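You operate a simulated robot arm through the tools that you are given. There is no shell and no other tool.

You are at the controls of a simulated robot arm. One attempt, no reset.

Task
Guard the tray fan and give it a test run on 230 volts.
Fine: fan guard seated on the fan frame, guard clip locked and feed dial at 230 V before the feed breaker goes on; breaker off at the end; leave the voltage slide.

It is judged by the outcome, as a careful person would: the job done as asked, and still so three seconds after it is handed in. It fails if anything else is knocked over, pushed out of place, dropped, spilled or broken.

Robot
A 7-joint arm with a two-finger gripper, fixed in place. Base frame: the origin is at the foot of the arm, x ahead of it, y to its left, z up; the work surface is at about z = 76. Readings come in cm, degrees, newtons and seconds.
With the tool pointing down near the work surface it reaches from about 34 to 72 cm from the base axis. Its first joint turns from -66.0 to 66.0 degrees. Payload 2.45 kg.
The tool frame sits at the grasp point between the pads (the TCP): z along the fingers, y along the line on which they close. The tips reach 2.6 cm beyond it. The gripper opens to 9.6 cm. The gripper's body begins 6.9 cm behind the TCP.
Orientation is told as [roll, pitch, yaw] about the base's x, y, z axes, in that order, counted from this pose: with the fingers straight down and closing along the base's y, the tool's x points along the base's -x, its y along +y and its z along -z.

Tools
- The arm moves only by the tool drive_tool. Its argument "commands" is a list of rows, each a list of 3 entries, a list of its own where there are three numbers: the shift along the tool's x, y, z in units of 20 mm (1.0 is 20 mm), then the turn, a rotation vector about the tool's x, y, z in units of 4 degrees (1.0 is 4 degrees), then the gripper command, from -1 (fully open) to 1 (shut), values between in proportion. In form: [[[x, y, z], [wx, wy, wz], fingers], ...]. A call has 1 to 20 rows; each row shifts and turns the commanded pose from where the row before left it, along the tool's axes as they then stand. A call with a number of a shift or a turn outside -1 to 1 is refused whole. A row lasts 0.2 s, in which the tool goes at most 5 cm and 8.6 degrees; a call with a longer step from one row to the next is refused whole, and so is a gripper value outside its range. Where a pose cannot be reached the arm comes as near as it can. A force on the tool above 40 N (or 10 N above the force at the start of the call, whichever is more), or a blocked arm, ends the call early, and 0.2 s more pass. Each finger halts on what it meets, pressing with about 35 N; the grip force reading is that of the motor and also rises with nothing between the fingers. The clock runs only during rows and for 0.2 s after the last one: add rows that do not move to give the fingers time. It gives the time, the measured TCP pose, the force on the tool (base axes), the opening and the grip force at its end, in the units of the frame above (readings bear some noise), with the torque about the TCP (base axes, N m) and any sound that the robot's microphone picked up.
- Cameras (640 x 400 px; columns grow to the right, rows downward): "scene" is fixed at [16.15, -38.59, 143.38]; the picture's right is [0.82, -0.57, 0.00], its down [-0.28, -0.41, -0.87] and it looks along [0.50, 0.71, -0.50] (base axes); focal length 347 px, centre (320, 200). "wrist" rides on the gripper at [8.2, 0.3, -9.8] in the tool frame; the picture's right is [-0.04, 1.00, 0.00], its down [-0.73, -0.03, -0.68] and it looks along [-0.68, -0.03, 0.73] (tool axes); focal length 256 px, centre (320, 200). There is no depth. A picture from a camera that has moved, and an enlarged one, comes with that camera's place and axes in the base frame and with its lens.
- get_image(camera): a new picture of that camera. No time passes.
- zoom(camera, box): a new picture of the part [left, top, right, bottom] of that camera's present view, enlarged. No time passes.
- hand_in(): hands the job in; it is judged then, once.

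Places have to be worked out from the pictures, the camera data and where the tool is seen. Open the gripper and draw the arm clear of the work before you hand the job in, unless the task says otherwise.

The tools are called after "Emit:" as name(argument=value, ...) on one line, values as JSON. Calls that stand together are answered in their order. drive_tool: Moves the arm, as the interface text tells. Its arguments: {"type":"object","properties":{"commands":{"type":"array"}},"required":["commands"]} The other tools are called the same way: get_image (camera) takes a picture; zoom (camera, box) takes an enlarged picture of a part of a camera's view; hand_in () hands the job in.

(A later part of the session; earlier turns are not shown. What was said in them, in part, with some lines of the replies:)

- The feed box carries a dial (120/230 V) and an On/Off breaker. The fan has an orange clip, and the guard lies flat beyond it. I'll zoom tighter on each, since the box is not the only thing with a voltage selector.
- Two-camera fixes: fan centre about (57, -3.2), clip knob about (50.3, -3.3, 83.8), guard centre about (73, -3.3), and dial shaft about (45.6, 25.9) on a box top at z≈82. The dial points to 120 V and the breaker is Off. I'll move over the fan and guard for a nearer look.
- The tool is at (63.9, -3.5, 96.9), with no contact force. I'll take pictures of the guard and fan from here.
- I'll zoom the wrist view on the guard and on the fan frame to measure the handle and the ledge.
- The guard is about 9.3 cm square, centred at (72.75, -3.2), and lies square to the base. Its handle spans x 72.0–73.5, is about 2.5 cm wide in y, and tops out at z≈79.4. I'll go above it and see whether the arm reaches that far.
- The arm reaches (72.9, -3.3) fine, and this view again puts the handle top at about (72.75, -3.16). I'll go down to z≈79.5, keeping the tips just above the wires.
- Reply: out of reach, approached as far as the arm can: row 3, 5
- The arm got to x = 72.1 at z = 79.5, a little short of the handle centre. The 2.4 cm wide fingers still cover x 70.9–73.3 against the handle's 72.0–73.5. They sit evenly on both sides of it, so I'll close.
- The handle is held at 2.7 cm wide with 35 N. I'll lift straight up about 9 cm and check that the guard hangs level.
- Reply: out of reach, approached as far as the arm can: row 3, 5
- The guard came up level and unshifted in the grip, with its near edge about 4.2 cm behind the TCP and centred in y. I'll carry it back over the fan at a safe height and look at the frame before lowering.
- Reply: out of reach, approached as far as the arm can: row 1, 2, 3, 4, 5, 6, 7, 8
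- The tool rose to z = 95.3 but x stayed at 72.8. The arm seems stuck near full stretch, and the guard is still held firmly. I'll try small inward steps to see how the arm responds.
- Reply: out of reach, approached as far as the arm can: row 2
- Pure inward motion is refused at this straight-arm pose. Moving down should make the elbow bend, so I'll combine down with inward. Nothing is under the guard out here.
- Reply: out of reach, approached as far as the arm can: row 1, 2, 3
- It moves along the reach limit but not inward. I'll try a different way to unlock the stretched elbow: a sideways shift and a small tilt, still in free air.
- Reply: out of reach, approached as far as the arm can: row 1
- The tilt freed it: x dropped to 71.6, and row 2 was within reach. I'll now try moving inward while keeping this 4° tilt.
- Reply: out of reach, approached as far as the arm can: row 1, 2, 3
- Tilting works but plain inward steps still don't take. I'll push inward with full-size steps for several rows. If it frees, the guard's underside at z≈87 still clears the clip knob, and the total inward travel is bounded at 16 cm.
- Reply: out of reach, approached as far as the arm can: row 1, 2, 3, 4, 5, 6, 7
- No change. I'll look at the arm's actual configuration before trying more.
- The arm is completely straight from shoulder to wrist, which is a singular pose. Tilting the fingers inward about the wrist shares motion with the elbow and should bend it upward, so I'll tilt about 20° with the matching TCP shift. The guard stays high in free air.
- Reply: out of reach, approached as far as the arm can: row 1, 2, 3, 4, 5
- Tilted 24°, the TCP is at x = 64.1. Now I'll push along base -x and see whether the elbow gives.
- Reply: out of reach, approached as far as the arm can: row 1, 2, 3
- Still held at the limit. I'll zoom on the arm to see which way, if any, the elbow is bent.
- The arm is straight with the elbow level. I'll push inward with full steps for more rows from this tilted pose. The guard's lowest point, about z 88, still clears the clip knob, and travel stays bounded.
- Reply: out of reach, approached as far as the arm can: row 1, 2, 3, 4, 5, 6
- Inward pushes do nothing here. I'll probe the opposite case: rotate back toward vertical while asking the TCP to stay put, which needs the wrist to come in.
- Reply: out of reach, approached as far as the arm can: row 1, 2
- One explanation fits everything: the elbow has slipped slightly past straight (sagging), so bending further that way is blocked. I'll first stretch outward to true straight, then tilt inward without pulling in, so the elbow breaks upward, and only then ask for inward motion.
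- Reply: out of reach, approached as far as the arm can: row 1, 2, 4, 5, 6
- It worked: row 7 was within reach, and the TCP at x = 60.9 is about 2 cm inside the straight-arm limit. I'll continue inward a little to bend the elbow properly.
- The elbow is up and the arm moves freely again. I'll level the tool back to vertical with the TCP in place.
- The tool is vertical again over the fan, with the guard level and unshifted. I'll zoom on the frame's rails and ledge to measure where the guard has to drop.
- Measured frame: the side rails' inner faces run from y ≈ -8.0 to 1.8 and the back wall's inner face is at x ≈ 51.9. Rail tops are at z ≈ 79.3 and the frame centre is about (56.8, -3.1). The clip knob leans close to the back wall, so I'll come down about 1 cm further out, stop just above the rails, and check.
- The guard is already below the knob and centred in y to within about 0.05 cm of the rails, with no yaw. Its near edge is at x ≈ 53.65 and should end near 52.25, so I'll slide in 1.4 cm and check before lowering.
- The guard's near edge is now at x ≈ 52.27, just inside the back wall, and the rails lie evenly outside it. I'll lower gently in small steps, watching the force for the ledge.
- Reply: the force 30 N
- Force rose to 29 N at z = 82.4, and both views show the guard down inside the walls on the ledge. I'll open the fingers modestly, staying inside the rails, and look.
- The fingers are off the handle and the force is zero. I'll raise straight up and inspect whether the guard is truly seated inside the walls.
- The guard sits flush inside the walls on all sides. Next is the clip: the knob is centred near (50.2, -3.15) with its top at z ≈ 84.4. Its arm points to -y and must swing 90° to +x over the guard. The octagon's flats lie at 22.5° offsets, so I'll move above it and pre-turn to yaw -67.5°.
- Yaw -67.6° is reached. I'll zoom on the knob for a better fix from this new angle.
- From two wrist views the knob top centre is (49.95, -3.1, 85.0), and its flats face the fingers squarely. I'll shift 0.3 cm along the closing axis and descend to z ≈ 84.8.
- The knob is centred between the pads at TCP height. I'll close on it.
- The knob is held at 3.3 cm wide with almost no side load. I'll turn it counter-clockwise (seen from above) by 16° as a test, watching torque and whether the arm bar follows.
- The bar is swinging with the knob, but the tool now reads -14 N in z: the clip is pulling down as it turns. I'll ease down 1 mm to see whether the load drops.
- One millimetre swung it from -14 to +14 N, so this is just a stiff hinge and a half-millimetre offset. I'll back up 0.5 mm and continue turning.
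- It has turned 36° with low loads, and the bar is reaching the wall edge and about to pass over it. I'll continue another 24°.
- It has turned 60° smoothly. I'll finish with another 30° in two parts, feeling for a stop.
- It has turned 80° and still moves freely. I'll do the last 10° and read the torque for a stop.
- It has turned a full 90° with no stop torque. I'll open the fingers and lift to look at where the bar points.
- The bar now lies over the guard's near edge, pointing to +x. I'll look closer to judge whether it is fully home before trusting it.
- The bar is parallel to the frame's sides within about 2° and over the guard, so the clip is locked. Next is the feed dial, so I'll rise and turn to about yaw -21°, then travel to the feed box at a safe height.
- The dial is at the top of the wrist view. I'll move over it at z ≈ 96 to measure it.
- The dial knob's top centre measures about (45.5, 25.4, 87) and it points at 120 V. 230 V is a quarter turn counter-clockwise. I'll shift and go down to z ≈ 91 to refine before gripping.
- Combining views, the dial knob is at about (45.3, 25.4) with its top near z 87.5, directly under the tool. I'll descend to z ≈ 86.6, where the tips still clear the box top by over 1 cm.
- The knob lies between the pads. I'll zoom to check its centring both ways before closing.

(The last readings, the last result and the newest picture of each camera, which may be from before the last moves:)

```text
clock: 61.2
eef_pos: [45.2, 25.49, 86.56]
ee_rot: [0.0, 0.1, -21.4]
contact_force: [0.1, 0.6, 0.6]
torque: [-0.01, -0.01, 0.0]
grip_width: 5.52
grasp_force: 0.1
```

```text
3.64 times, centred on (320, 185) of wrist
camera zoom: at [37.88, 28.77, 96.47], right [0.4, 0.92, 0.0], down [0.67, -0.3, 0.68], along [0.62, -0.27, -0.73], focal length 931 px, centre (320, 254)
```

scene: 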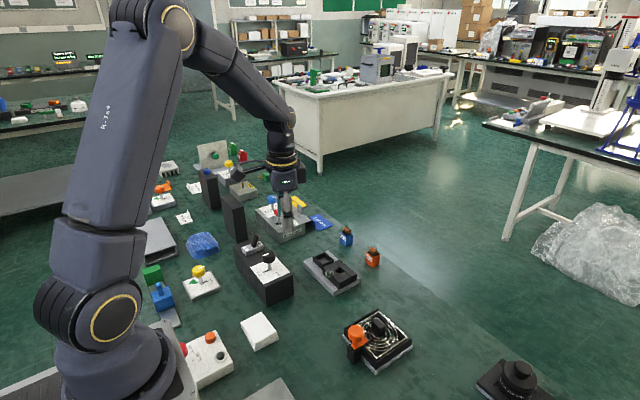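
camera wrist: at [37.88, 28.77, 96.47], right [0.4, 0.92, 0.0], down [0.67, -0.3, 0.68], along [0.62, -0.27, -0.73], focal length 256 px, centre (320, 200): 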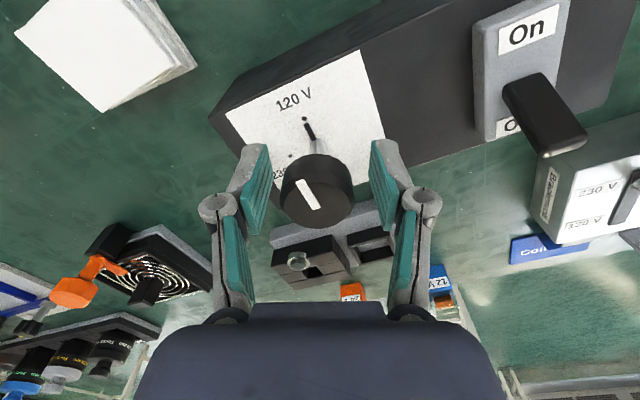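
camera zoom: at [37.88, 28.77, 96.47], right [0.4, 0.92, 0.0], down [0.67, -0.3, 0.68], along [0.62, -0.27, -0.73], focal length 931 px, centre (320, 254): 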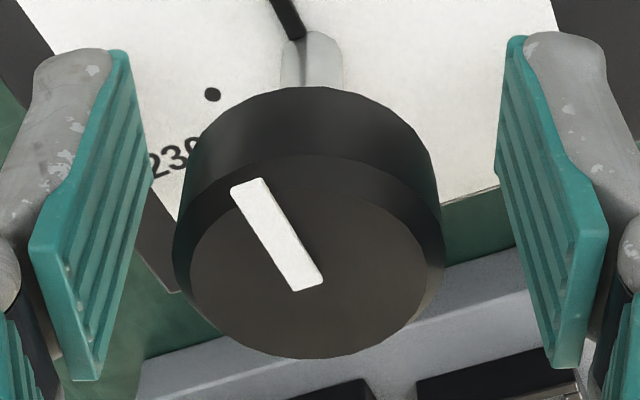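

The knob's top works out at z ≈ 88.0, centre about (45.05, 25.5). I'll raise 0.5 cm and nudge slightly so the pads meet it at mid-height, then close.

Emit:
drive_tool(commands=[[[0.08, -0.06, -0.25], [0, 0, 0], -0.15], [[0, 0, 0], [0, 0, 0], 0.1], [[0, 0, 0], [0, 0, 0], 0.3], [[0, 0, 0], [0, 0, 0], 1], [[0, 0, 0], [0, 0, 0], 1], [[0, 0, 0], [0, 0, 0], 1]])

Emit:
zoom(camera="wrist", box=[220, 100, 420, 240])

```text
clock: 62.6
eef_pos: [45.21, 25.36, 87.01]
ee_rot: [0.1, 0.0, -21.5]
contact_force: [0.5, 1.0, -0.2]
torque: [-0.04, -0.01, 0.02]
grip_width: 3.22
grasp_force: 44.9
```

```text
2.86 times, centred on (320, 170) of wrist
camera zoom: at [37.71, 28.7, 97.0], right [0.4, 0.92, 0.0], down [0.67, -0.3, 0.68], along [0.62, -0.27, -0.73], focal length 731 px, centre (320, 286)
```

zoom: 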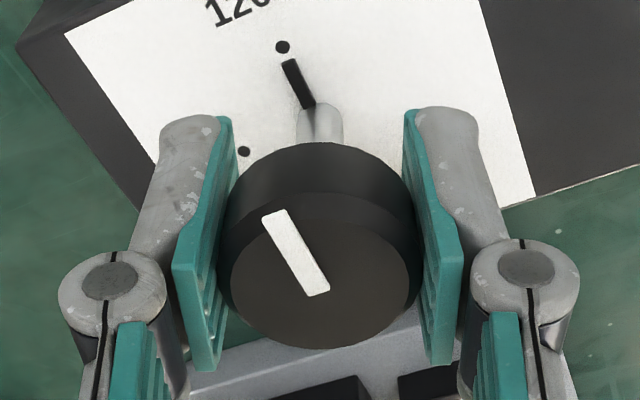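

The dial is gripped at 3.2 cm wide with negligible side load. I'll turn it counter-clockwise 20° first and watch the readings.

Emit:
drive_tool(commands=[[[0, 0, 0], [0, 0, -1], 1], [[0, 0, 0], [0, 0, -1], 1], [[0, 0, 0], [0, 0, -1], 1], [[0, 0, 0], [0, 0, -1], 1], [[0, 0, 0], [0, 0, -1], 1], [[0, 0, 0], [0, 0, 0], 1]])

Emit:
zoom(camera="wrist", box=[220, 100, 420, 240])

```text
clock: 64.0
eef_pos: [45.2, 25.35, 87.13]
ee_rot: [0.1, -0.2, -1.5]
contact_force: [8.5, 4.0, 0.2]
torque: [-0.02, 0.44, 0.01]
grip_width: 3.23
grasp_force: 45.1
```

```text
2.86 times, centred on (320, 170) of wrist
camera zoom: at [37.02, 25.97, 96.99], right [0.07, 1.0, 0.0], down [0.73, -0.05, 0.68], along [0.68, -0.04, -0.73], focal length 731 px, centre (320, 286)
```

zoom: 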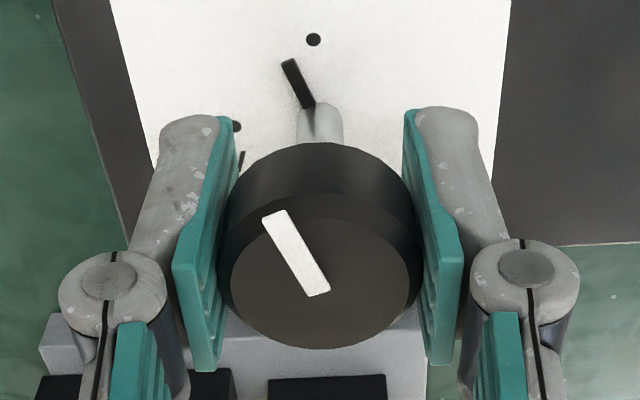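

The pointer follows and has left the 120 V dot. I'll continue 36° more, watching the side force.

Emit:
drive_tool(commands=[[[0, 0, 0], [0, 0, -1], 1], [[0, 0, 0], [0, 0, -1], 1], [[0, 0, 0], [0, 0, -1], 1], [[0, 0, 0], [0, 0, -1], 1], [[0, 0, 0], [0, 0, -1], 1], [[0, 0, 0], [0, 0, -1], 1], [[0, 0, 0], [0, 0, -1], 1], [[0, 0, 0], [0, 0, -1], 1], [[0, 0, 0], [0, 0, -1], 1], [[0, 0, 0], [0, 0, 0], 1]])

Emit:
zoom(camera="wrist", box=[220, 60, 440, 240])

```text
clock: 66.2
eef_pos: [45.08, 25.42, 87.18]
ee_rot: [0.1, -0.1, 34.5]
contact_force: [7.2, 18.4, 2.8]
torque: [-0.05, 0.12, 0.01]
grip_width: 3.24
grasp_force: 44.8
```

```text
2.22 times, centred on (330, 150) of wrist
camera zoom: at [38.25, 21.11, 96.98], right [-0.53, 0.84, 0.0], down [0.62, 0.39, 0.68], along [0.57, 0.37, -0.73], focal length 569 px, centre (298, 311)
```

zoom: 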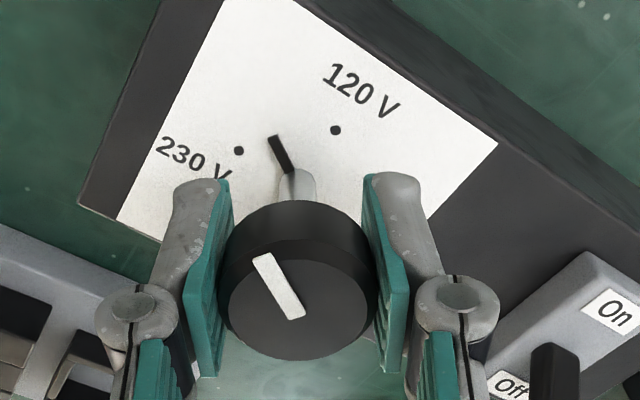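

The pointer is just past midway, and side force is 18 N in +y from a slight off-centre grip. I'll ease the tool about half a millimetre that way and continue 20°.

Emit:
drive_tool(commands=[[[-0.025, 0.02, 0], [0, 0, 0], 1], [[0, 0, 0], [0, 0, -1], 1], [[0, 0, 0], [0, 0, -1], 1], [[0, 0, 0], [0, 0, -1], 1], [[0, 0, 0], [0, 0, -1], 1], [[0, 0, 0], [0, 0, -1], 1], [[0, 0, 0], [0, 0, 0], 1]])

Emit:
zoom(camera="wrist", box=[220, 60, 440, 240])

```text
clock: 67.8
eef_pos: [45.1, 25.41, 87.04]
ee_rot: [0.1, -0.1, 54.6]
contact_force: [0.8, 21.3, -0.1]
torque: [0.34, -0.28, 0.03]
grip_width: 3.2
grasp_force: 45.2
```

```text
2.22 times, centred on (330, 150) of wrist
camera zoom: at [40.14, 19.05, 96.99], right [-0.79, 0.61, 0.0], down [0.45, 0.58, 0.68], along [0.42, 0.54, -0.73], focal length 569 px, centre (298, 311)
```

zoom: 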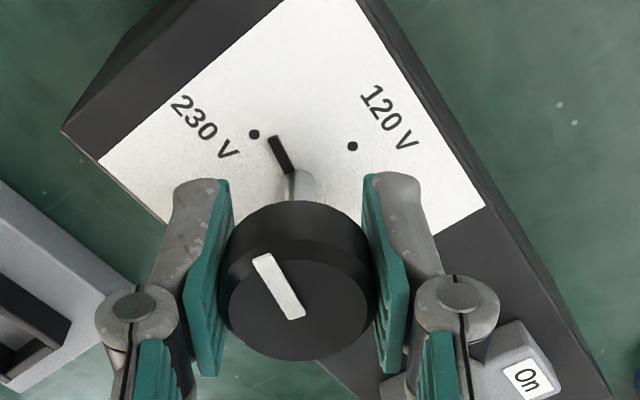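

76° done, with the pointer close to the 230 V dot. I'll relieve the sideways load again and finish the remaining 14°.

Emit:
drive_tool(commands=[[[-0.033, 0.023, 0], [0, 0, 0], 1], [[0, 0, 0], [0, 0, -1], 1], [[0, 0, 0], [0, 0, -1], 1], [[0, 0, 0], [0, 0, -1], 1], [[0, 0, 0], [0, 0, -0.5], 1], [[0, 0, 0], [0, 0, 0], 1]])

Emit:
zoom(camera="wrist", box=[220, 60, 440, 240])

```text
clock: 69.2
eef_pos: [45.04, 25.51, 87.12]
ee_rot: [0.1, 0.1, 68.5]
contact_force: [-6.7, 17.8, -0.6]
torque: [0.04, 0.01, -0.41]
grip_width: 3.2
grasp_force: 44.6
```

```text
2.22 times, centred on (330, 150) of wrist
camera zoom: at [41.84, 18.06, 97.0], right [-0.92, 0.4, 0.0], down [0.3, 0.67, 0.68], along [0.27, 0.62, -0.73], focal length 569 px, centre (298, 311)
```

zoom: 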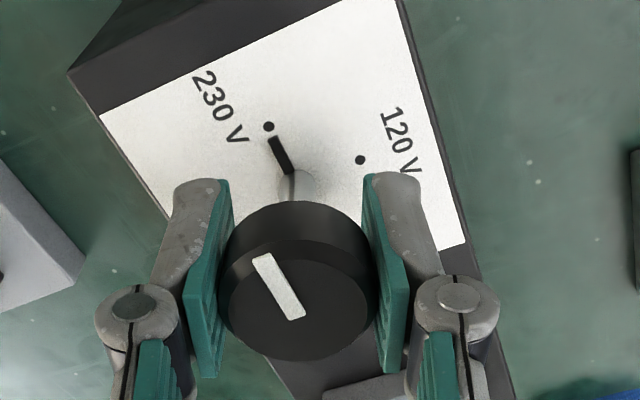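

Torque about z jumped to -0.41 N·m: the dial has met its stop, and the pointer lines up with the 230 V dot. I'll release and rise.

Emit:
drive_tool(commands=[[[0, 0, 0], [0, 0, 0], 0.6], [[0, 0, 0], [0, 0, 0], 0.2], [[0, 0, 0], [0, 0, 0], -0.15], [[0, 0, 0], [0, 0, 0], -0.15], [[0, 0, -0.5], [0, 0, 0], -0.15], [[0, 0, -0.9], [0, 0, 0], -0.15], [[0, 0, -0.9], [0, 0, 0], -0.15], [[0, 0, -0.9], [0, 0, 0], -0.15], [[0, 0, -0.9], [0, 0, 0], -0.15], [[0, 0, -0.9], [0, 0, 0], -0.15], [[0, 0, 0], [0, 0, 0], -0.15]])

Emit:
get_image(camera="wrist")

Emit:
zoom(camera="wrist", box=[220, 0, 420, 150])

Emit:
zoom(camera="scene", box=[225, 220, 305, 310])

```text
clock: 71.6
eef_pos: [45.16, 25.42, 97.25]
ee_rot: [0.0, 0.0, 68.6]
contact_force: [-0.3, 0.1, -0.6]
torque: [0.0, 0.03, -0.01]
grip_width: 5.52
grasp_force: 0.0
```

```text
taken
camera wrist: at [41.91, 18.06, 107.1], right [-0.91, 0.4, 0.0], down [0.3, 0.67, 0.68], along [0.27, 0.62, -0.73], focal length 256 px, centre (320, 200)
```

wrist: 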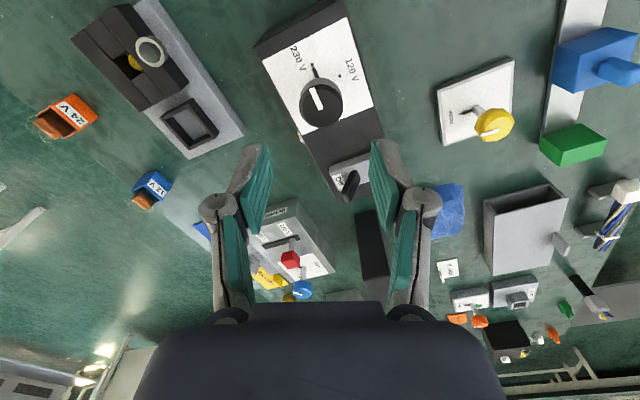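

```text
2.67 times, centred on (320, 75) of wrist
camera zoom: at [41.91, 18.06, 107.1], right [-0.91, 0.4, 0.0], down [0.3, 0.67, 0.68], along [0.27, 0.62, -0.73], focal length 683 px, centre (320, 533)
```

zoom: 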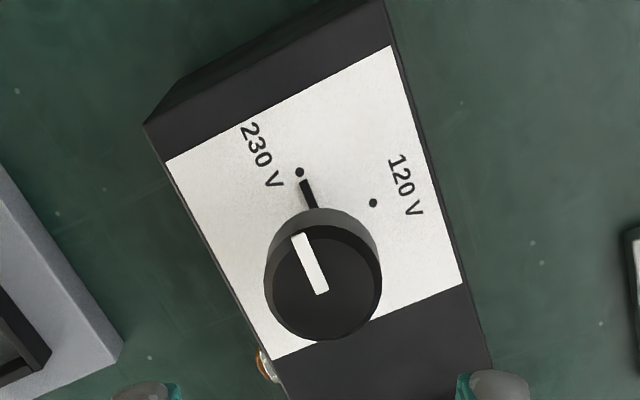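

```text
4.44 times, centred on (265, 265) of scene
camera zoom: at [16.15, -38.59, 143.38], right [0.82, -0.57, 0.0], down [-0.28, -0.41, -0.87], along [0.5, 0.71, -0.5], focal length 1543 px, centre (564, -89)
```

zoom: 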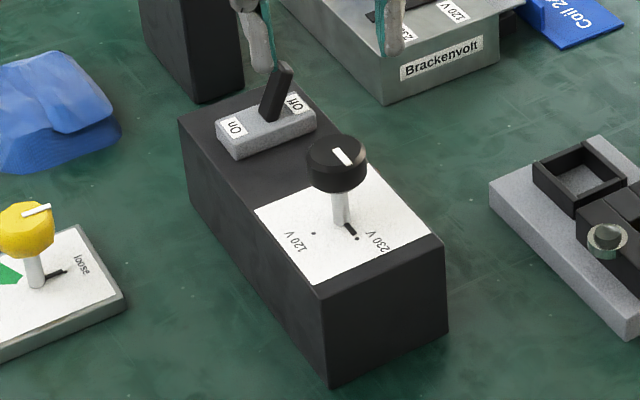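

The dial is clearly at 230 V and stays there. Next is the breaker, so I'll zoom on its lever from this view and confirm guard and clip once more.

Emit:
zoom(camera="wrist", box=[310, 120, 410, 220])

Emit:
zoom(camera="scene", box=[225, 225, 285, 270])

Emit:
zoom(camera="scene", box=[340, 305, 420, 375])

```text
4.00 times, centred on (360, 170) of wrist
camera zoom: at [41.91, 18.06, 107.1], right [-0.91, 0.4, 0.0], down [0.3, 0.67, 0.68], along [0.27, 0.62, -0.73], focal length 1024 px, centre (160, 320)
```

zoom: 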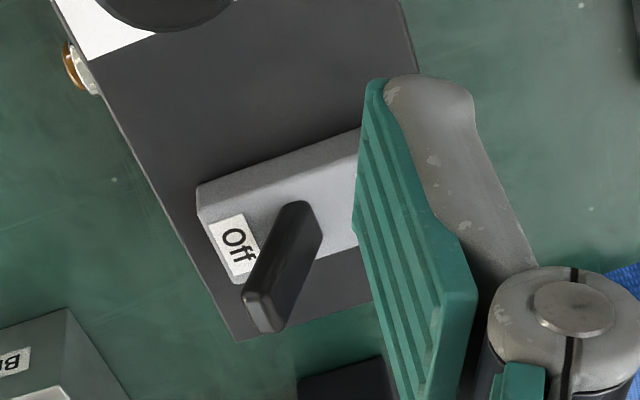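

```text
8.89 times, centred on (255, 248) of scene
camera zoom: at [16.15, -38.59, 143.38], right [0.82, -0.57, 0.0], down [-0.28, -0.41, -0.87], along [0.5, 0.71, -0.5], focal length 3087 px, centre (898, -222)
```

zoom: 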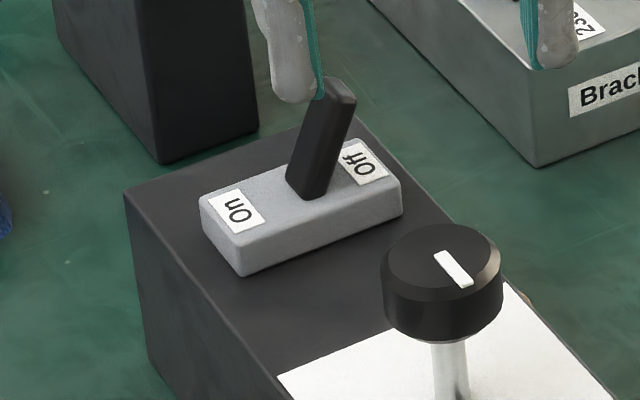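

```text
5.71 times, centred on (380, 340) of scene
camera zoom: at [16.15, -38.59, 143.38], right [0.82, -0.57, 0.0], down [-0.28, -0.41, -0.87], along [0.5, 0.71, -0.5], focal length 1984 px, centre (-23, -600)
```

zoom: 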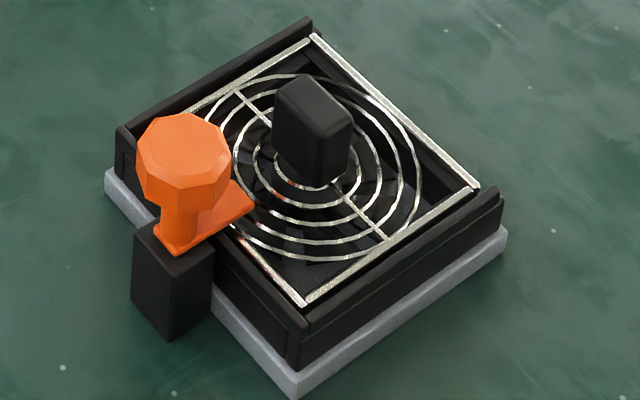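

Guard and clip still look right. The breaker lever leans to the Off side (+x), with its base near (45.4, 35.5) and tip near (46.8, 35.3, 87.2). I'll straddle it with open fingers closing along x, so I turn to yaw 90° and move above it to check.

Emit:
drive_tool(commands=[[[0, 0, 0], [0, 0, -1], -0.15], [[0, 0, 0], [0, 0, -1], -0.15], [[0, 0, 0], [0, 0, -1], -0.15], [[0, 0, 0], [0, 0, -1], -0.15], [[0, 0, 0], [0, 0, -1], -0.15], [[0, 0, 0], [0, 0, -0.35], -0.15], [[-0.8, 0, 0], [0, 0, 0], -0.2], [[-0.85, 0, 0], [0, 0, 0], -0.2], [[-0.85, 0, 0], [0, 0, 0], -0.2], [[-0.85, 0, 0], [0, 0, 0], -0.2], [[-0.85, 0, 0], [0, 0, 0], -0.2], [[-0.8, 0, 0], [0, 0, 0], -0.2], [[0, 0, 0], [0, 0, 0], -0.2], [[0, 0, 0], [0, 0, 0], -0.2]])

Emit:
get_image(camera="wrist")

Emit:
zoom(camera="scene", box=[210, 190, 310, 290])

```text
clock: 74.6
eef_pos: [45.04, 35.43, 96.98]
ee_rot: [0.0, 0.0, 89.9]
contact_force: [0.5, 0.0, 0.0]
torque: [0.01, -0.03, -0.02]
grip_width: 5.77
grasp_force: 0.0
```

```text
taken
camera wrist: at [44.8, 27.32, 107.0], right [-1.0, 0.04, 0.0], down [0.03, 0.73, 0.68], along [0.03, 0.68, -0.73], focal length 256 px, centre (320, 200)
```

wrist: 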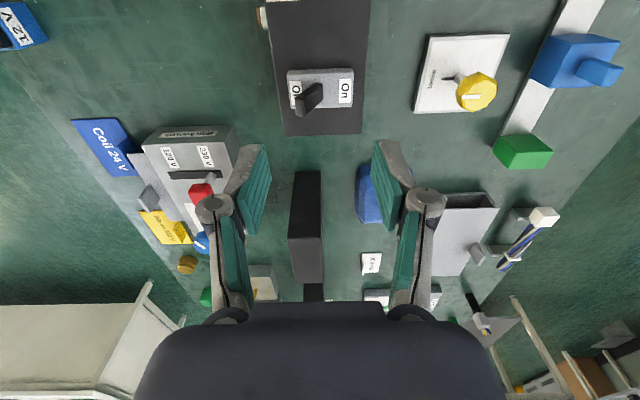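

```text
4.00 times, centred on (260, 240) of scene
camera zoom: at [16.15, -38.59, 143.38], right [0.82, -0.57, 0.0], down [-0.28, -0.41, -0.87], along [0.5, 0.71, -0.5], focal length 1389 px, centre (560, 40)
```

zoom: 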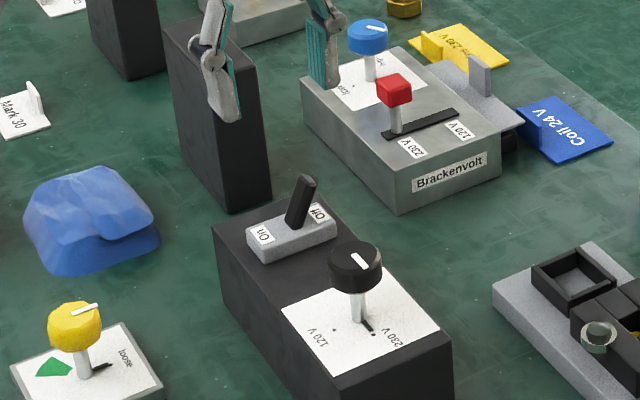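

The lever is below in view. I'll zoom for its exact place between the fingers.

Emit:
zoom(camera="wrist", box=[260, 40, 380, 140])

```text
4.00 times, centred on (320, 90) of wrist
camera zoom: at [44.8, 27.32, 107.0], right [-1.0, 0.04, 0.0], down [0.03, 0.73, 0.68], along [0.03, 0.68, -0.73], focal length 1024 px, centre (320, 640)
```

zoom: 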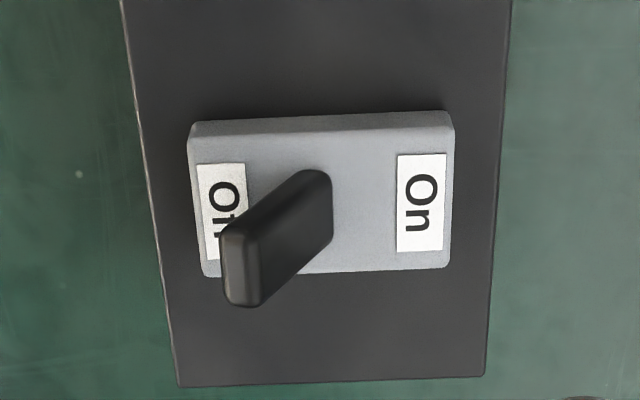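

The lever tip is at (46.7, 35.5, 87.6) and its base at (45.1, 35.5, 83.6). With the fingers open 5.8 cm and centred at x = 45.05, both pads clear it, so I'll go down to z ≈ 87.5 astride it.

Emit:
drive_tool(commands=[[[0, 0, 0.8], [0, 0, 0], -0.2], [[0, 0, 0.8], [0, 0, 0], -0.2], [[0, 0, 0.8], [0, 0, 0], -0.2], [[0, 0, 0.8], [0, 0, 0], -0.2], [[0, 0, 0.8], [0, 0, 0], -0.2], [[0, 0, 0.7], [0, 0, 0], -0.2], [[0, 0, 0], [0, 0, 0], -0.2], [[0, 0, 0], [0, 0, 0], -0.2]])

Emit:
get_image(camera="wrist")

Emit:
zoom(camera="scene", box=[210, 190, 310, 290])

```text
clock: 76.4
eef_pos: [45.29, 35.47, 87.93]
ee_rot: [0.0, 0.0, 89.9]
contact_force: [0.4, -0.3, 0.2]
torque: [-0.02, 0.03, -0.04]
grip_width: 5.77
grasp_force: 0.1
```

```text
taken
camera wrist: at [45.01, 27.34, 97.71], right [-1.0, 0.04, 0.0], down [0.03, 0.73, 0.68], along [0.03, 0.68, -0.73], focal length 256 px, centre (320, 200)
```

wrist: 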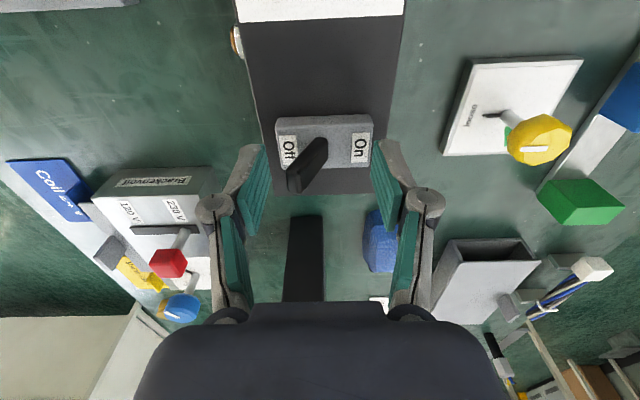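

```text
4.00 times, centred on (260, 240) of scene
camera zoom: at [16.15, -38.59, 143.38], right [0.82, -0.57, 0.0], down [-0.28, -0.41, -0.87], along [0.5, 0.71, -0.5], focal length 1389 px, centre (560, 40)
```

zoom: 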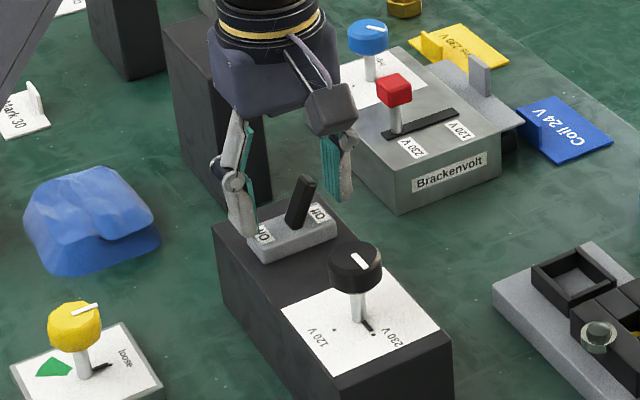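

The lever stands between the pads and everything else is clear. The guard is seated, the clip is locked and the dial is at 230 V, so I'll push the lever toward On (-x) in small steps.

Emit:
drive_tool(commands=[[[0, 0.2, 0], [0, 0, 0], -0.2], [[0, 0.2, 0], [0, 0, 0], -0.2], [[0, 0.2, 0], [0, 0, 0], -0.2], [[0, 0.2, 0], [0, 0, 0], -0.2], [[0, 0.2, 0], [0, 0, 0], -0.2], [[0, 0.2, 0], [0, 0, 0], -0.2], [[0, 0, 0], [0, 0, 0], -0.2]])

Emit:
get_image(camera="wrist")

```text
clock: 78.0
eef_pos: [42.72, 35.39, 87.63]
ee_rot: [0.0, 0.0, 89.8]
contact_force: [0.3, 0.3, 0.4]
torque: [0.0, 0.01, 0.01]
grip_width: 5.78
grasp_force: 0.0
```

```text
taken
camera wrist: at [42.41, 27.35, 97.54], right [-1.0, 0.04, 0.0], down [0.03, 0.73, 0.68], along [0.03, 0.68, -0.73], focal length 256 px, centre (320, 200)
```

wrist: 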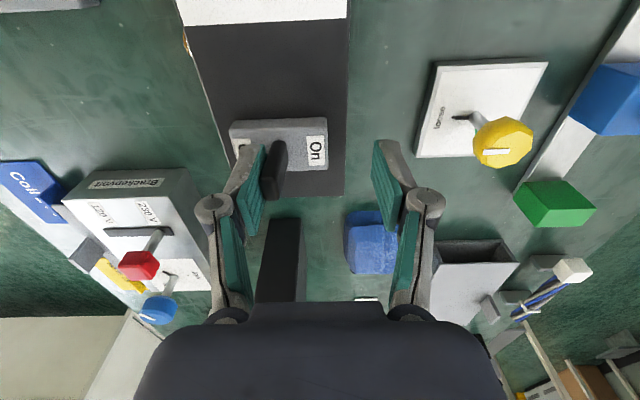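

The lever is now near upright, with no resistance and no sound yet. I'll continue pushing toward On.

Emit:
drive_tool(commands=[[[0, 0.2, 0], [0, 0, 0], -0.2], [[0, 0.2, 0], [0, 0, 0], -0.2], [[0, 0.2, 0], [0, 0, 0], -0.2], [[0, 0.15, 0], [0, 0, 0], -0.2], [[0, 0, 0], [0, 0, 0], -0.2]])

Emit:
get_image(camera="wrist")

Emit:
zoom(camera="scene", box=[340, 305, 420, 375])

```text
clock: 79.2
eef_pos: [41.37, 35.5, 87.76]
ee_rot: [-0.1, 0.1, 89.8]
contact_force: [12.6, -1.8, -0.4]
torque: [0.01, -0.26, -0.02]
grip_width: 6.56
grasp_force: 5.4
```

```text
taken
camera wrist: at [41.05, 27.32, 97.69], right [-1.0, 0.04, 0.0], down [0.03, 0.73, 0.68], along [0.03, 0.68, -0.73], focal length 256 px, centre (320, 200)
```

wrist: 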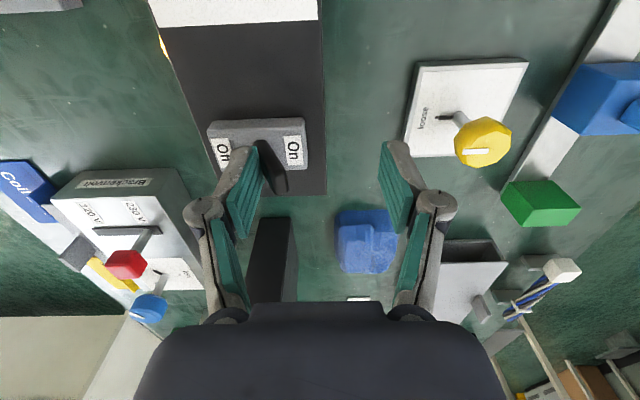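

```text
5.71 times, centred on (380, 340) of scene
camera zoom: at [16.18, -38.6, 143.37], right [0.82, -0.57, 0.0], down [-0.28, -0.41, -0.87], along [0.5, 0.71, -0.5], focal length 1984 px, centre (-23, -600)
```

zoom: 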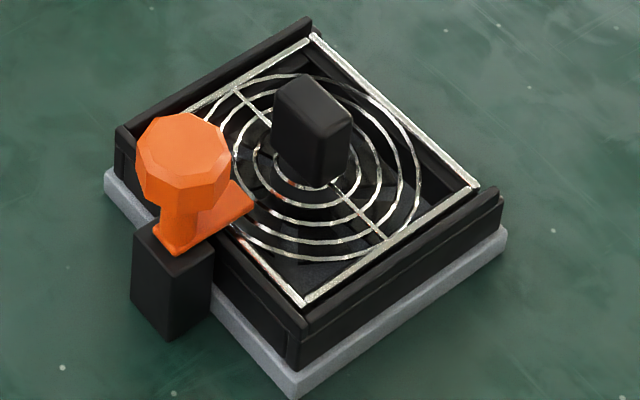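

The lever leans fully to the On side, with 12.6 N against its stop. I'll back the finger off, wait a moment, and check that it stays On and whether the fan runs.

Emit:
drive_tool(commands=[[[0, -0.25, 0], [0, 0, 0], -0.2], [[0, -0.25, 0], [0, 0, 0], -0.2], [[0, 0, 0], [0, 0, 0], -0.2], [[0, 0, 0], [0, 0, 0], -0.2], [[0, 0, 0], [0, 0, 0], -0.2]])

Emit:
get_image(camera="wrist")

Emit:
zoom(camera="wrist", box=[180, 90, 380, 220])

Emit:
zoom(camera="scene", box=[340, 305, 420, 375])

Emit:
zoom(camera="scene", box=[210, 190, 310, 290])

```text
clock: 80.4
eef_pos: [42.28, 35.52, 87.84]
ee_rot: [0.0, 0.0, 89.9]
contact_force: [-0.4, -0.1, -0.6]
torque: [0.0, 0.0, -0.01]
grip_width: 5.79
grasp_force: 0.1
```

```text
taken
camera wrist: at [41.95, 27.38, 97.65], right [-1.0, 0.04, 0.0], down [0.03, 0.73, 0.68], along [0.03, 0.68, -0.73], focal length 256 px, centre (320, 200)
```

wrist: 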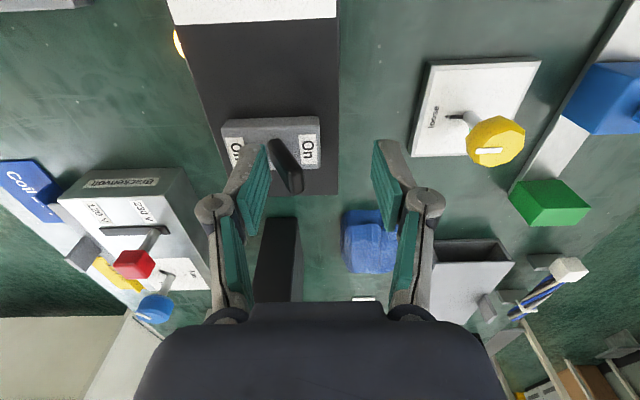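

```text
3.08 times, centred on (280, 155) of wrist
camera zoom: at [41.95, 27.38, 97.65], right [-1.0, 0.04, 0.0], down [0.03, 0.73, 0.68], along [0.03, 0.68, -0.73], focal length 788 px, centre (443, 338)
```

zoom: 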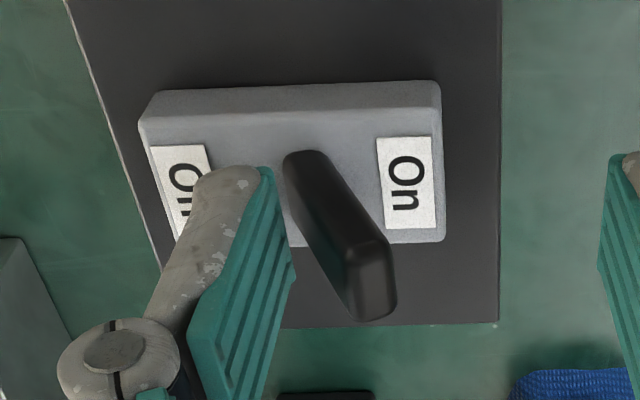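

```text
5.71 times, centred on (380, 340) of scene
camera zoom: at [16.15, -38.59, 143.38], right [0.82, -0.57, 0.0], down [-0.28, -0.41, -0.87], along [0.5, 0.71, -0.5], focal length 1984 px, centre (-23, -600)
```

zoom: 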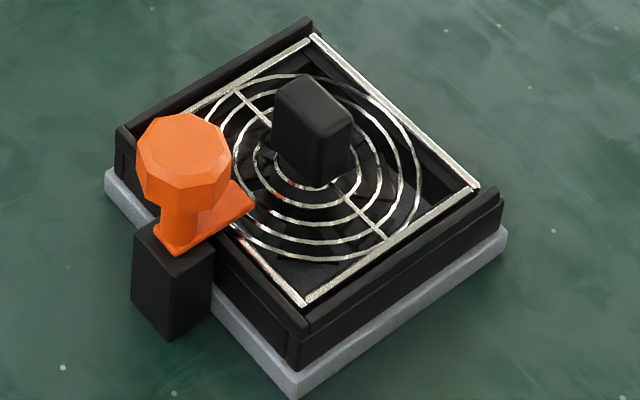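

```text
4.00 times, centred on (260, 240) of scene
camera zoom: at [16.15, -38.59, 143.38], right [0.82, -0.57, 0.0], down [-0.28, -0.41, -0.87], along [0.5, 0.71, -0.5], focal length 1389 px, centre (560, 40)
```

zoom: 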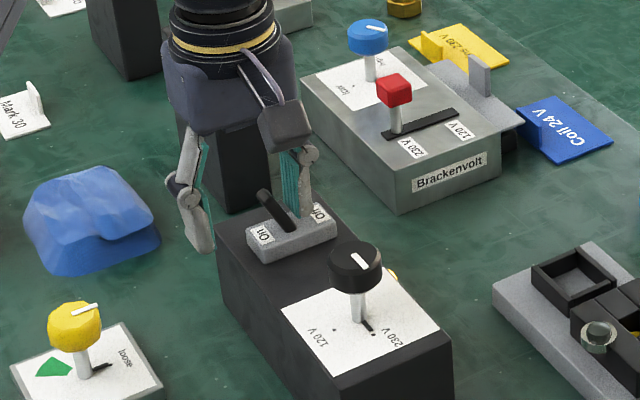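

The lever stays On, and the amber lamp on the box side is now lit. I'll let the fan run a few seconds and compare blade positions.

Emit:
zoom(camera="scene", box=[355, 310, 405, 350])

Emit:
drive_tool(commands=[[[0, 0, 0], [0, 0, 0], -0.2], [[0, 0, 0], [0, 0, 0], -0.2], [[0, 0, 0], [0, 0, 0], -0.2], [[0, 0, 0], [0, 0, 0], -0.2], [[0, 0, 0], [0, 0, 0], -0.2], [[0, 0, 0], [0, 0, 0], -0.2], [[0, 0, 0], [0, 0, 0], -0.2], [[0, 0, 0], [0, 0, 0], -0.2], [[0, 0, 0], [0, 0, 0], -0.2], [[0, 0, 0], [0, 0, 0], -0.2]])

Emit:
zoom(camera="scene", box=[355, 310, 405, 350])

```text
10.00 times, centred on (380, 330) of scene
camera zoom: at [16.15, -38.59, 143.38], right [0.82, -0.57, 0.0], down [-0.28, -0.41, -0.87], along [0.5, 0.71, -0.5], focal length 3473 px, centre (-280, -1100)
```

zoom: 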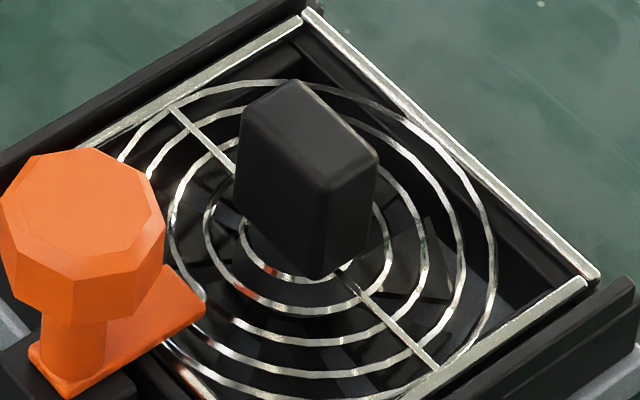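

```text
clock: 82.6
eef_pos: [42.27, 35.5, 87.7]
ee_rot: [0.0, 0.0, 89.9]
contact_force: [0.3, -0.1, 0.6]
torque: [-0.01, 0.03, 0.02]
grip_width: 5.75
grasp_force: 0.2
```

```text
10.00 times, centred on (380, 330) of scene
camera zoom: at [16.15, -38.59, 143.38], right [0.82, -0.57, 0.0], down [-0.28, -0.41, -0.87], along [0.5, 0.71, -0.5], focal length 3473 px, centre (-280, -1100)
```

zoom: 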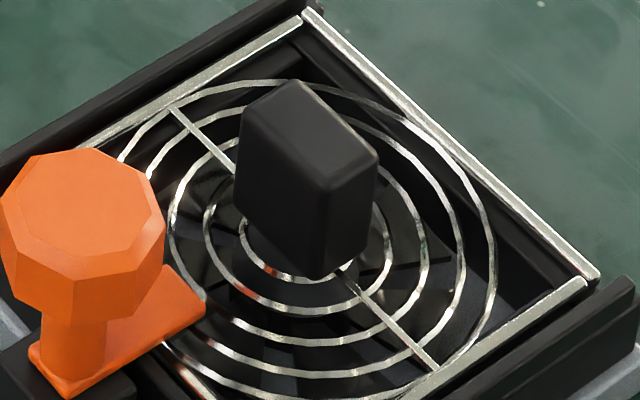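

The blades have moved between the pictures, so the fan is running with the guard and clip in place. I'll let it run two more seconds, then start pushing the lever back toward Off with the other finger.

Emit:
drive_tool(commands=[[[0, 0, 0], [0, 0, 0], -0.2], [[0, 0, 0], [0, 0, 0], -0.2], [[0, 0, 0], [0, 0, 0], -0.2], [[0, 0, 0], [0, 0, 0], -0.2], [[0, 0, 0], [0, 0, 0], -0.2], [[0, 0, 0], [0, 0, 0], -0.2], [[0, 0, 0], [0, 0, 0], -0.2], [[0, 0, 0], [0, 0, 0], -0.2], [[0, -0.25, 0], [0, 0, 0], -0.2], [[0, -0.25, 0], [0, 0, 0], -0.2], [[0, -0.25, 0], [0, 0, 0], -0.2], [[0, -0.25, 0], [0, 0, 0], -0.2], [[0, -0.25, 0], [0, 0, 0], -0.2], [[0, -0.25, 0], [0, 0, 0], -0.2], [[0, -0.25, 0], [0, 0, 0], -0.2], [[0, -0.25, 0], [0, 0, 0], -0.2], [[0, -0.25, 0], [0, 0, 0], -0.2], [[0, 0, 0], [0, 0, 0], -0.2]])

Emit:
get_image(camera="wrist")

```text
clock: 86.4
eef_pos: [46.71, 35.43, 87.77]
ee_rot: [0.1, 0.1, 89.9]
contact_force: [0.5, 0.2, 0.1]
torque: [-0.03, -0.01, 0.01]
grip_width: 5.83
grasp_force: 0.5
```

```text
taken
camera wrist: at [46.4, 27.32, 97.56], right [-1.0, 0.04, 0.0], down [0.03, 0.73, 0.68], along [0.03, 0.68, -0.73], focal length 256 px, centre (320, 200)
```

wrist: 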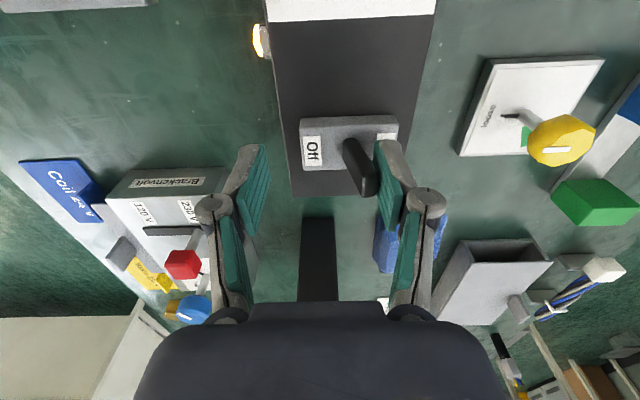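

The finger is at the lever, which is still On with the lamp lit. I'll push it over toward Off (+x) in small steps.

Emit:
drive_tool(commands=[[[0, -0.2, 0], [0, 0, 0], -0.2], [[0, -0.2, 0], [0, 0, 0], -0.2], [[0, -0.2, 0], [0, 0, 0], -0.2], [[0, -0.2, 0], [0, 0, 0], -0.2], [[0, -0.2, 0], [0, 0, 0], -0.2], [[0, -0.2, 0], [0, 0, 0], -0.2], [[0, 0, 0], [0, 0, 0], -0.2]])

Emit:
get_image(camera="wrist")

```text
clock: 88.0
eef_pos: [48.84, 35.5, 87.68]
ee_rot: [0.2, 0.1, 89.9]
contact_force: [-18.9, -1.0, 0.2]
torque: [-0.02, 0.35, 0.04]
grip_width: 7.03
grasp_force: 10.0
```

```text
taken
camera wrist: at [48.67, 27.42, 97.53], right [-1.0, 0.04, 0.0], down [0.03, 0.73, 0.68], along [0.02, 0.68, -0.73], focal length 256 px, centre (320, 200)
```

wrist: 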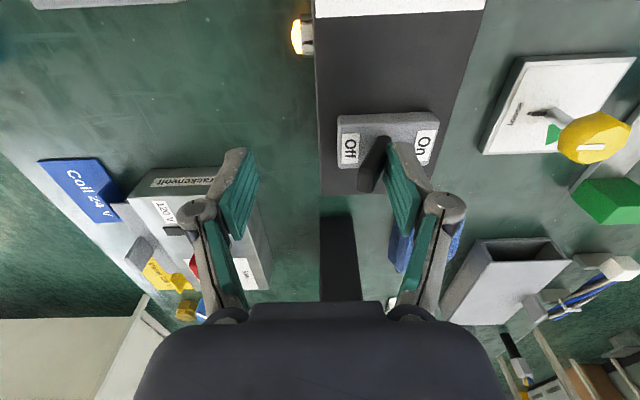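

The lever has crossed toward Off, but the finger is loaded at -18.9 N and the lamp still looks lit. I'll zoom to see how far it went.

Emit:
zoom(camera="wrist", box=[280, 0, 460, 220])

Emit:
zoom(camera="scene", box=[210, 190, 310, 290])

```text
1.82 times, centred on (370, 110) of wrist
camera zoom: at [48.67, 27.42, 97.53], right [-1.0, 0.04, 0.0], down [0.03, 0.73, 0.68], along [0.02, 0.68, -0.73], focal length 465 px, centre (229, 364)
```

zoom: 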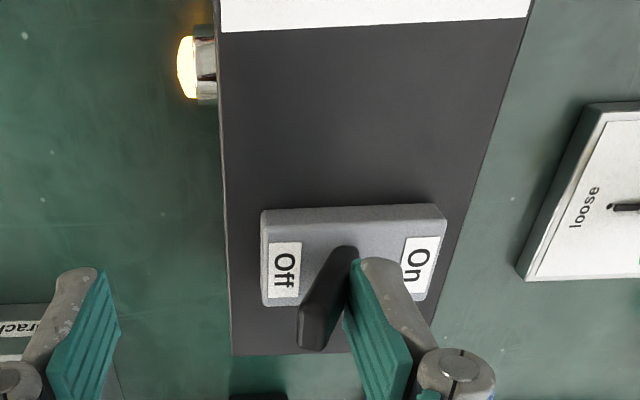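

```text
4.00 times, centred on (260, 240) of scene
camera zoom: at [16.1, -38.6, 143.38], right [0.82, -0.57, 0.0], down [-0.28, -0.41, -0.87], along [0.5, 0.71, -0.5], focal length 1389 px, centre (560, 40)
```

zoom: 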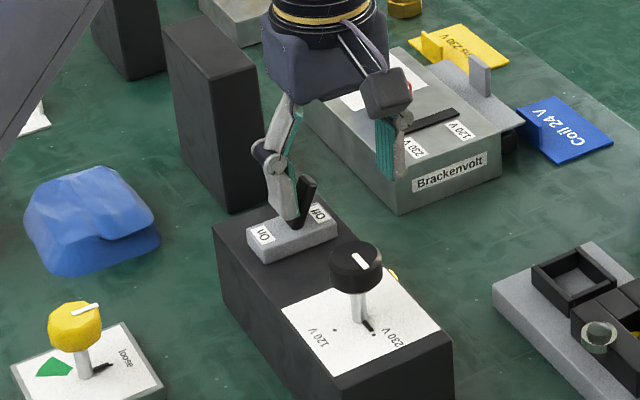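

The tip is at x ≈ 46.56 against 46.67 originally, so it is nearly home but perhaps not past its latch. I'll push a little further and recheck the lamp.

Emit:
drive_tool(commands=[[[0, -0.1, 0], [0, 0, 0], 0.1], [[0, -0.1, 0], [0, 0, 0], 0.1], [[0, 0, 0], [0, 0, 0], 0.1], [[0, 0, 0], [0, 0, 0], 0.1]])

Emit:
zoom(camera="wrist", box=[280, 0, 460, 220])

```text
clock: 89.0
eef_pos: [49.1, 35.48, 87.68]
ee_rot: [0.6, 0.2, 90.0]
contact_force: [-36.3, -0.3, 13.2]
torque: [-0.42, 1.11, 0.17]
grip_width: 7.21
grasp_force: 21.7
```

```text
1.82 times, centred on (370, 110) of wrist
camera zoom: at [48.92, 27.44, 97.58], right [-1.0, 0.04, 0.01], down [0.04, 0.73, 0.68], along [0.02, 0.68, -0.74], focal length 465 px, centre (229, 364)
```

zoom: 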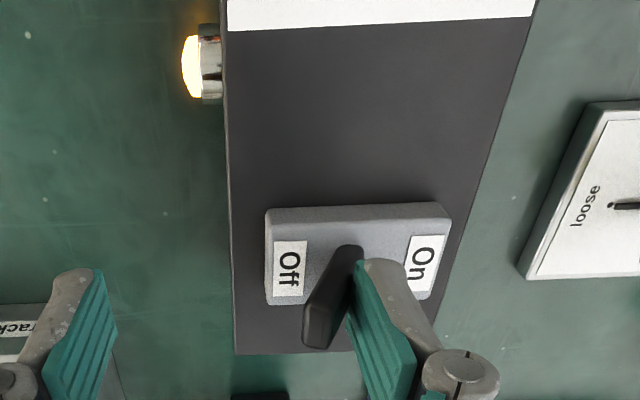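

Force is at 36 N, so the lever is hard against its Off stop. I'll back off, then look at the lever, lamp and fan again.

Emit:
drive_tool(commands=[[[0, 0.2, 0], [0, 0, 0], 0.0], [[0, 0.2, 0], [0, 0, 0], -0.2], [[0, 0.2, 0], [0, 0, 0], -0.2], [[0, 0.2, 0], [0, 0, 0], -0.2], [[0, 0, 0], [0, 0, 0], -0.2], [[0, 0, 0], [0, 0, 0], -0.2]])

Emit:
zoom(camera="wrist", box=[250, 0, 430, 220])

Emit:
zoom(camera="scene", box=[210, 210, 310, 310])

Emit:
zoom(camera="scene", box=[355, 310, 405, 350])

```text
clock: 90.4
eef_pos: [47.95, 35.5, 87.74]
ee_rot: [-0.1, 0.1, 89.9]
contact_force: [-0.2, -0.5, -0.4]
torque: [0.03, 0.0, 0.01]
grip_width: 5.75
grasp_force: 0.0
```

```text
1.82 times, centred on (340, 110) of wrist
camera zoom: at [47.68, 27.35, 97.58], right [-1.0, 0.04, 0.0], down [0.03, 0.73, 0.68], along [0.03, 0.68, -0.73], focal length 465 px, centre (284, 364)
```

zoom: 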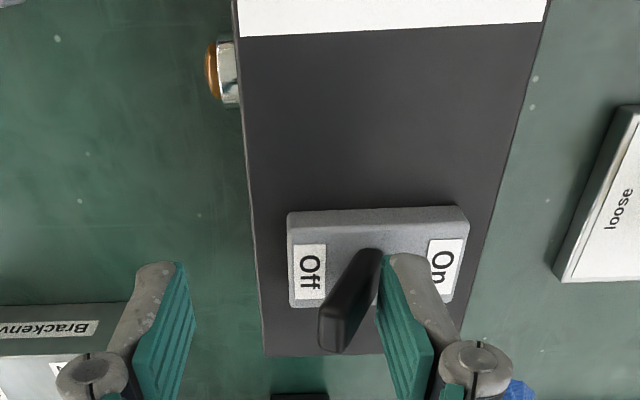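

```text
4.00 times, centred on (260, 260) of scene
camera zoom: at [16.15, -38.59, 143.38], right [0.82, -0.57, 0.0], down [-0.28, -0.41, -0.87], along [0.5, 0.71, -0.5], focal length 1389 px, centre (560, -40)
```

zoom: 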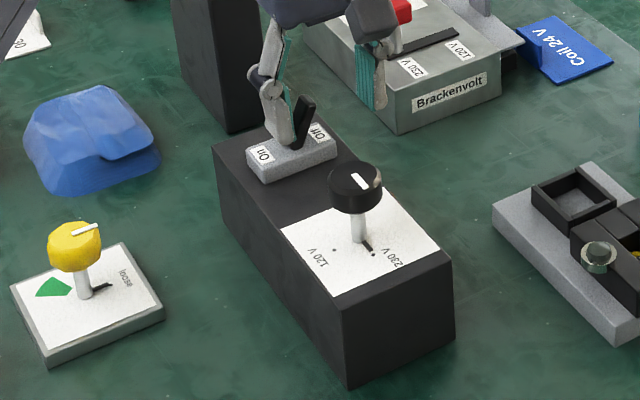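

```text
10.00 times, centred on (380, 330) of scene
camera zoom: at [16.15, -38.59, 143.38], right [0.82, -0.57, 0.0], down [-0.28, -0.41, -0.87], along [0.5, 0.71, -0.5], focal length 3473 px, centre (-280, -1100)
```

zoom: 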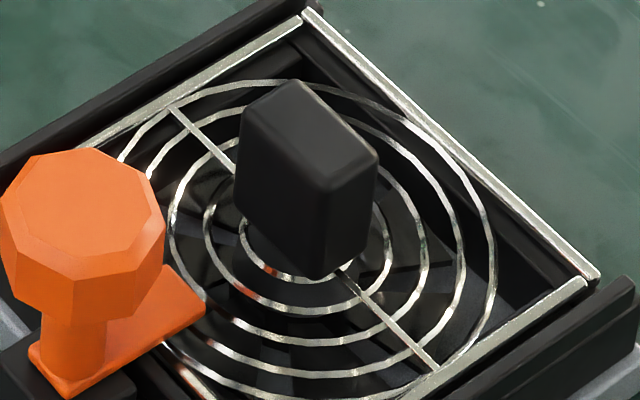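

The lamp is out, the lever rests at Off and the dial is still at 230 V. I'll centre the fingers away from the lever and rise straight up.

Emit:
drive_tool(commands=[[[0, 0.3, 0], [0, 0, 0], -0.2], [[0, 0.4, 0], [0, 0, 0], -0.2], [[0, 0, 0], [0, 0, 0], -0.2], [[0, 0, -0.5], [0, 0, 0], -0.2], [[0, 0, -0.9], [0, 0, 0], -0.2], [[0, 0, -1], [0, 0, 0], -0.2], [[0, 0, -1], [0, 0, 0], -0.2], [[0, 0, -1], [0, 0, 0], -0.2], [[0, 0, -1], [0, 0, 0], -0.2], [[0, 0, -1], [0, 0, 0], -0.2], [[0, 0, -1], [0, 0, 0], -0.2], [[0, 0, -1], [0, 0, 0], -0.5], [[0, 0, 0], [0, 0, 0], -1], [[0, 0, 0], [0, 0, 0], -1]])

Emit:
get_image(camera="wrist")

Emit:
get_image(camera="scene")

```text
clock: 93.4
eef_pos: [46.64, 35.42, 104.57]
ee_rot: [0.1, 0.0, 89.9]
contact_force: [-0.1, -0.6, 0.3]
torque: [-0.04, 0.0, -0.04]
grip_width: 9.6
grasp_force: 0.1
```

```text
taken
camera wrist: at [46.42, 27.34, 114.36], right [-1.0, 0.04, 0.0], down [0.03, 0.73, 0.68], along [0.03, 0.68, -0.73], focal length 256 px, centre (320, 200)
```

wrist: 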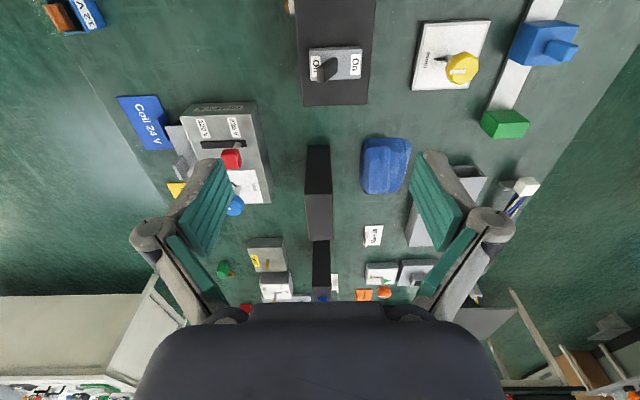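

```text
taken
```

scene: 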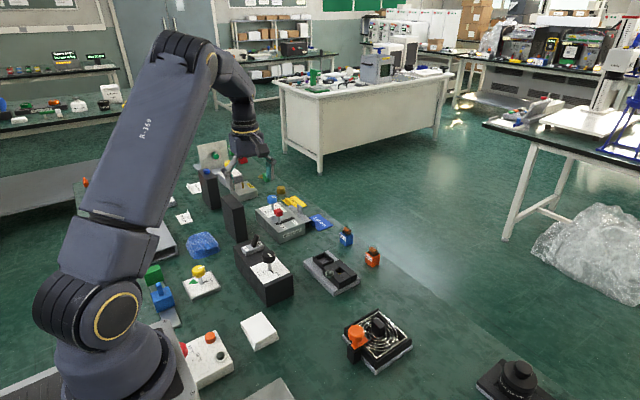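

The arm is up and clear with the gripper open. I'll do a last check of the fan, dial, breaker and the untouched voltage slide.

Emit:
zoom(camera="scene", box=[225, 190, 335, 310])

Emit:
zoom(camera="scene", box=[340, 300, 420, 375])

Emit:
zoom(camera="wrist", box=[280, 20, 390, 120])

```text
3.33 times, centred on (280, 250) of scene
camera zoom: at [16.15, -38.59, 143.38], right [0.82, -0.57, 0.0], down [-0.28, -0.41, -0.87], along [0.5, 0.71, -0.5], focal length 1158 px, centre (453, 33)
```

zoom: 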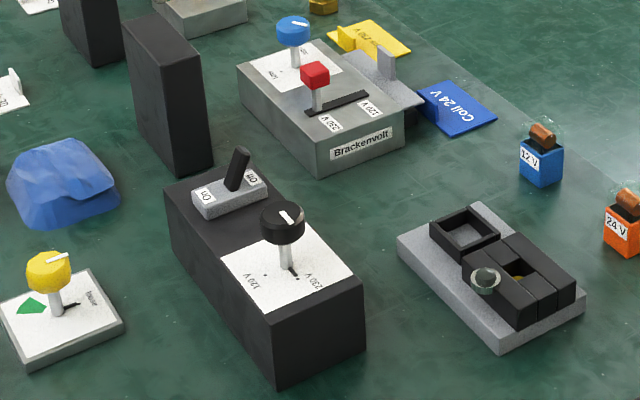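

```text
5.33 times, centred on (380, 338) of scene
camera zoom: at [16.15, -38.59, 143.38], right [0.82, -0.57, 0.0], down [-0.28, -0.41, -0.87], along [0.5, 0.71, -0.5], focal length 1852 px, centre (0, -533)
```

zoom: 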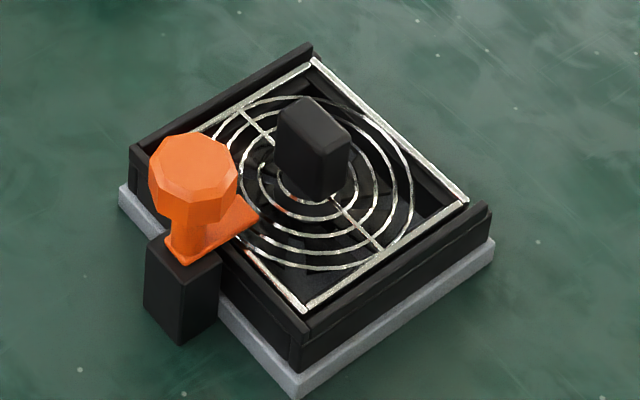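

```text
4.00 times, centred on (335, 70) of wrist
camera zoom: at [46.42, 27.34, 114.36], right [-1.0, 0.04, 0.0], down [0.03, 0.73, 0.68], along [0.03, 0.68, -0.73], focal length 1024 px, centre (260, 720)
```

zoom: 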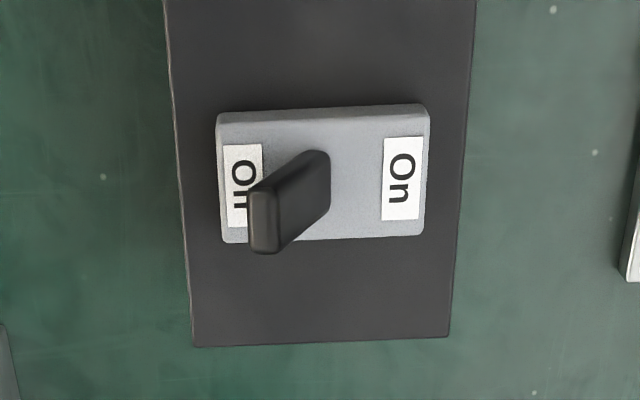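

Everything matches the request:
- The guard is seated and the clip lies over it.
- The dial is at 230 V.
- The breaker is back at Off, the lamp is dark and the fan is off after its run.
- The voltage slide is where it was.

The arm is clear with the gripper open, so I'm handing in.

Emit:
hand_in()

```text
The job is handed in.
```

The fan is guarded and has had its test run on 230 V, and I've handed the job in.

- **Guard and clip:** the guard is seated inside the fan frame. The clip bar is turned a full 90° so it lies over the guard's edge. I felt no stop or click from the clip, so I judged it locked by its position. It held through the run.
- **Feed:** the dial was at 230 V, against its stop, before I switched the breaker on.
- **Test run:** the feed lamp lit and the blades were turning. The fan ran for about 8 seconds.
- **Breaker:** it is back at Off and the lamp is out. The lamp stayed lit while I held the lever against its Off stop, and was out once I let go.
- **Voltage slide:** untouched.

While I was carrying the guard, the arm got stuck at full stretch. I freed it by tilting the tool in open air and touched nothing else. It is now clear of the work, with the gripper open.
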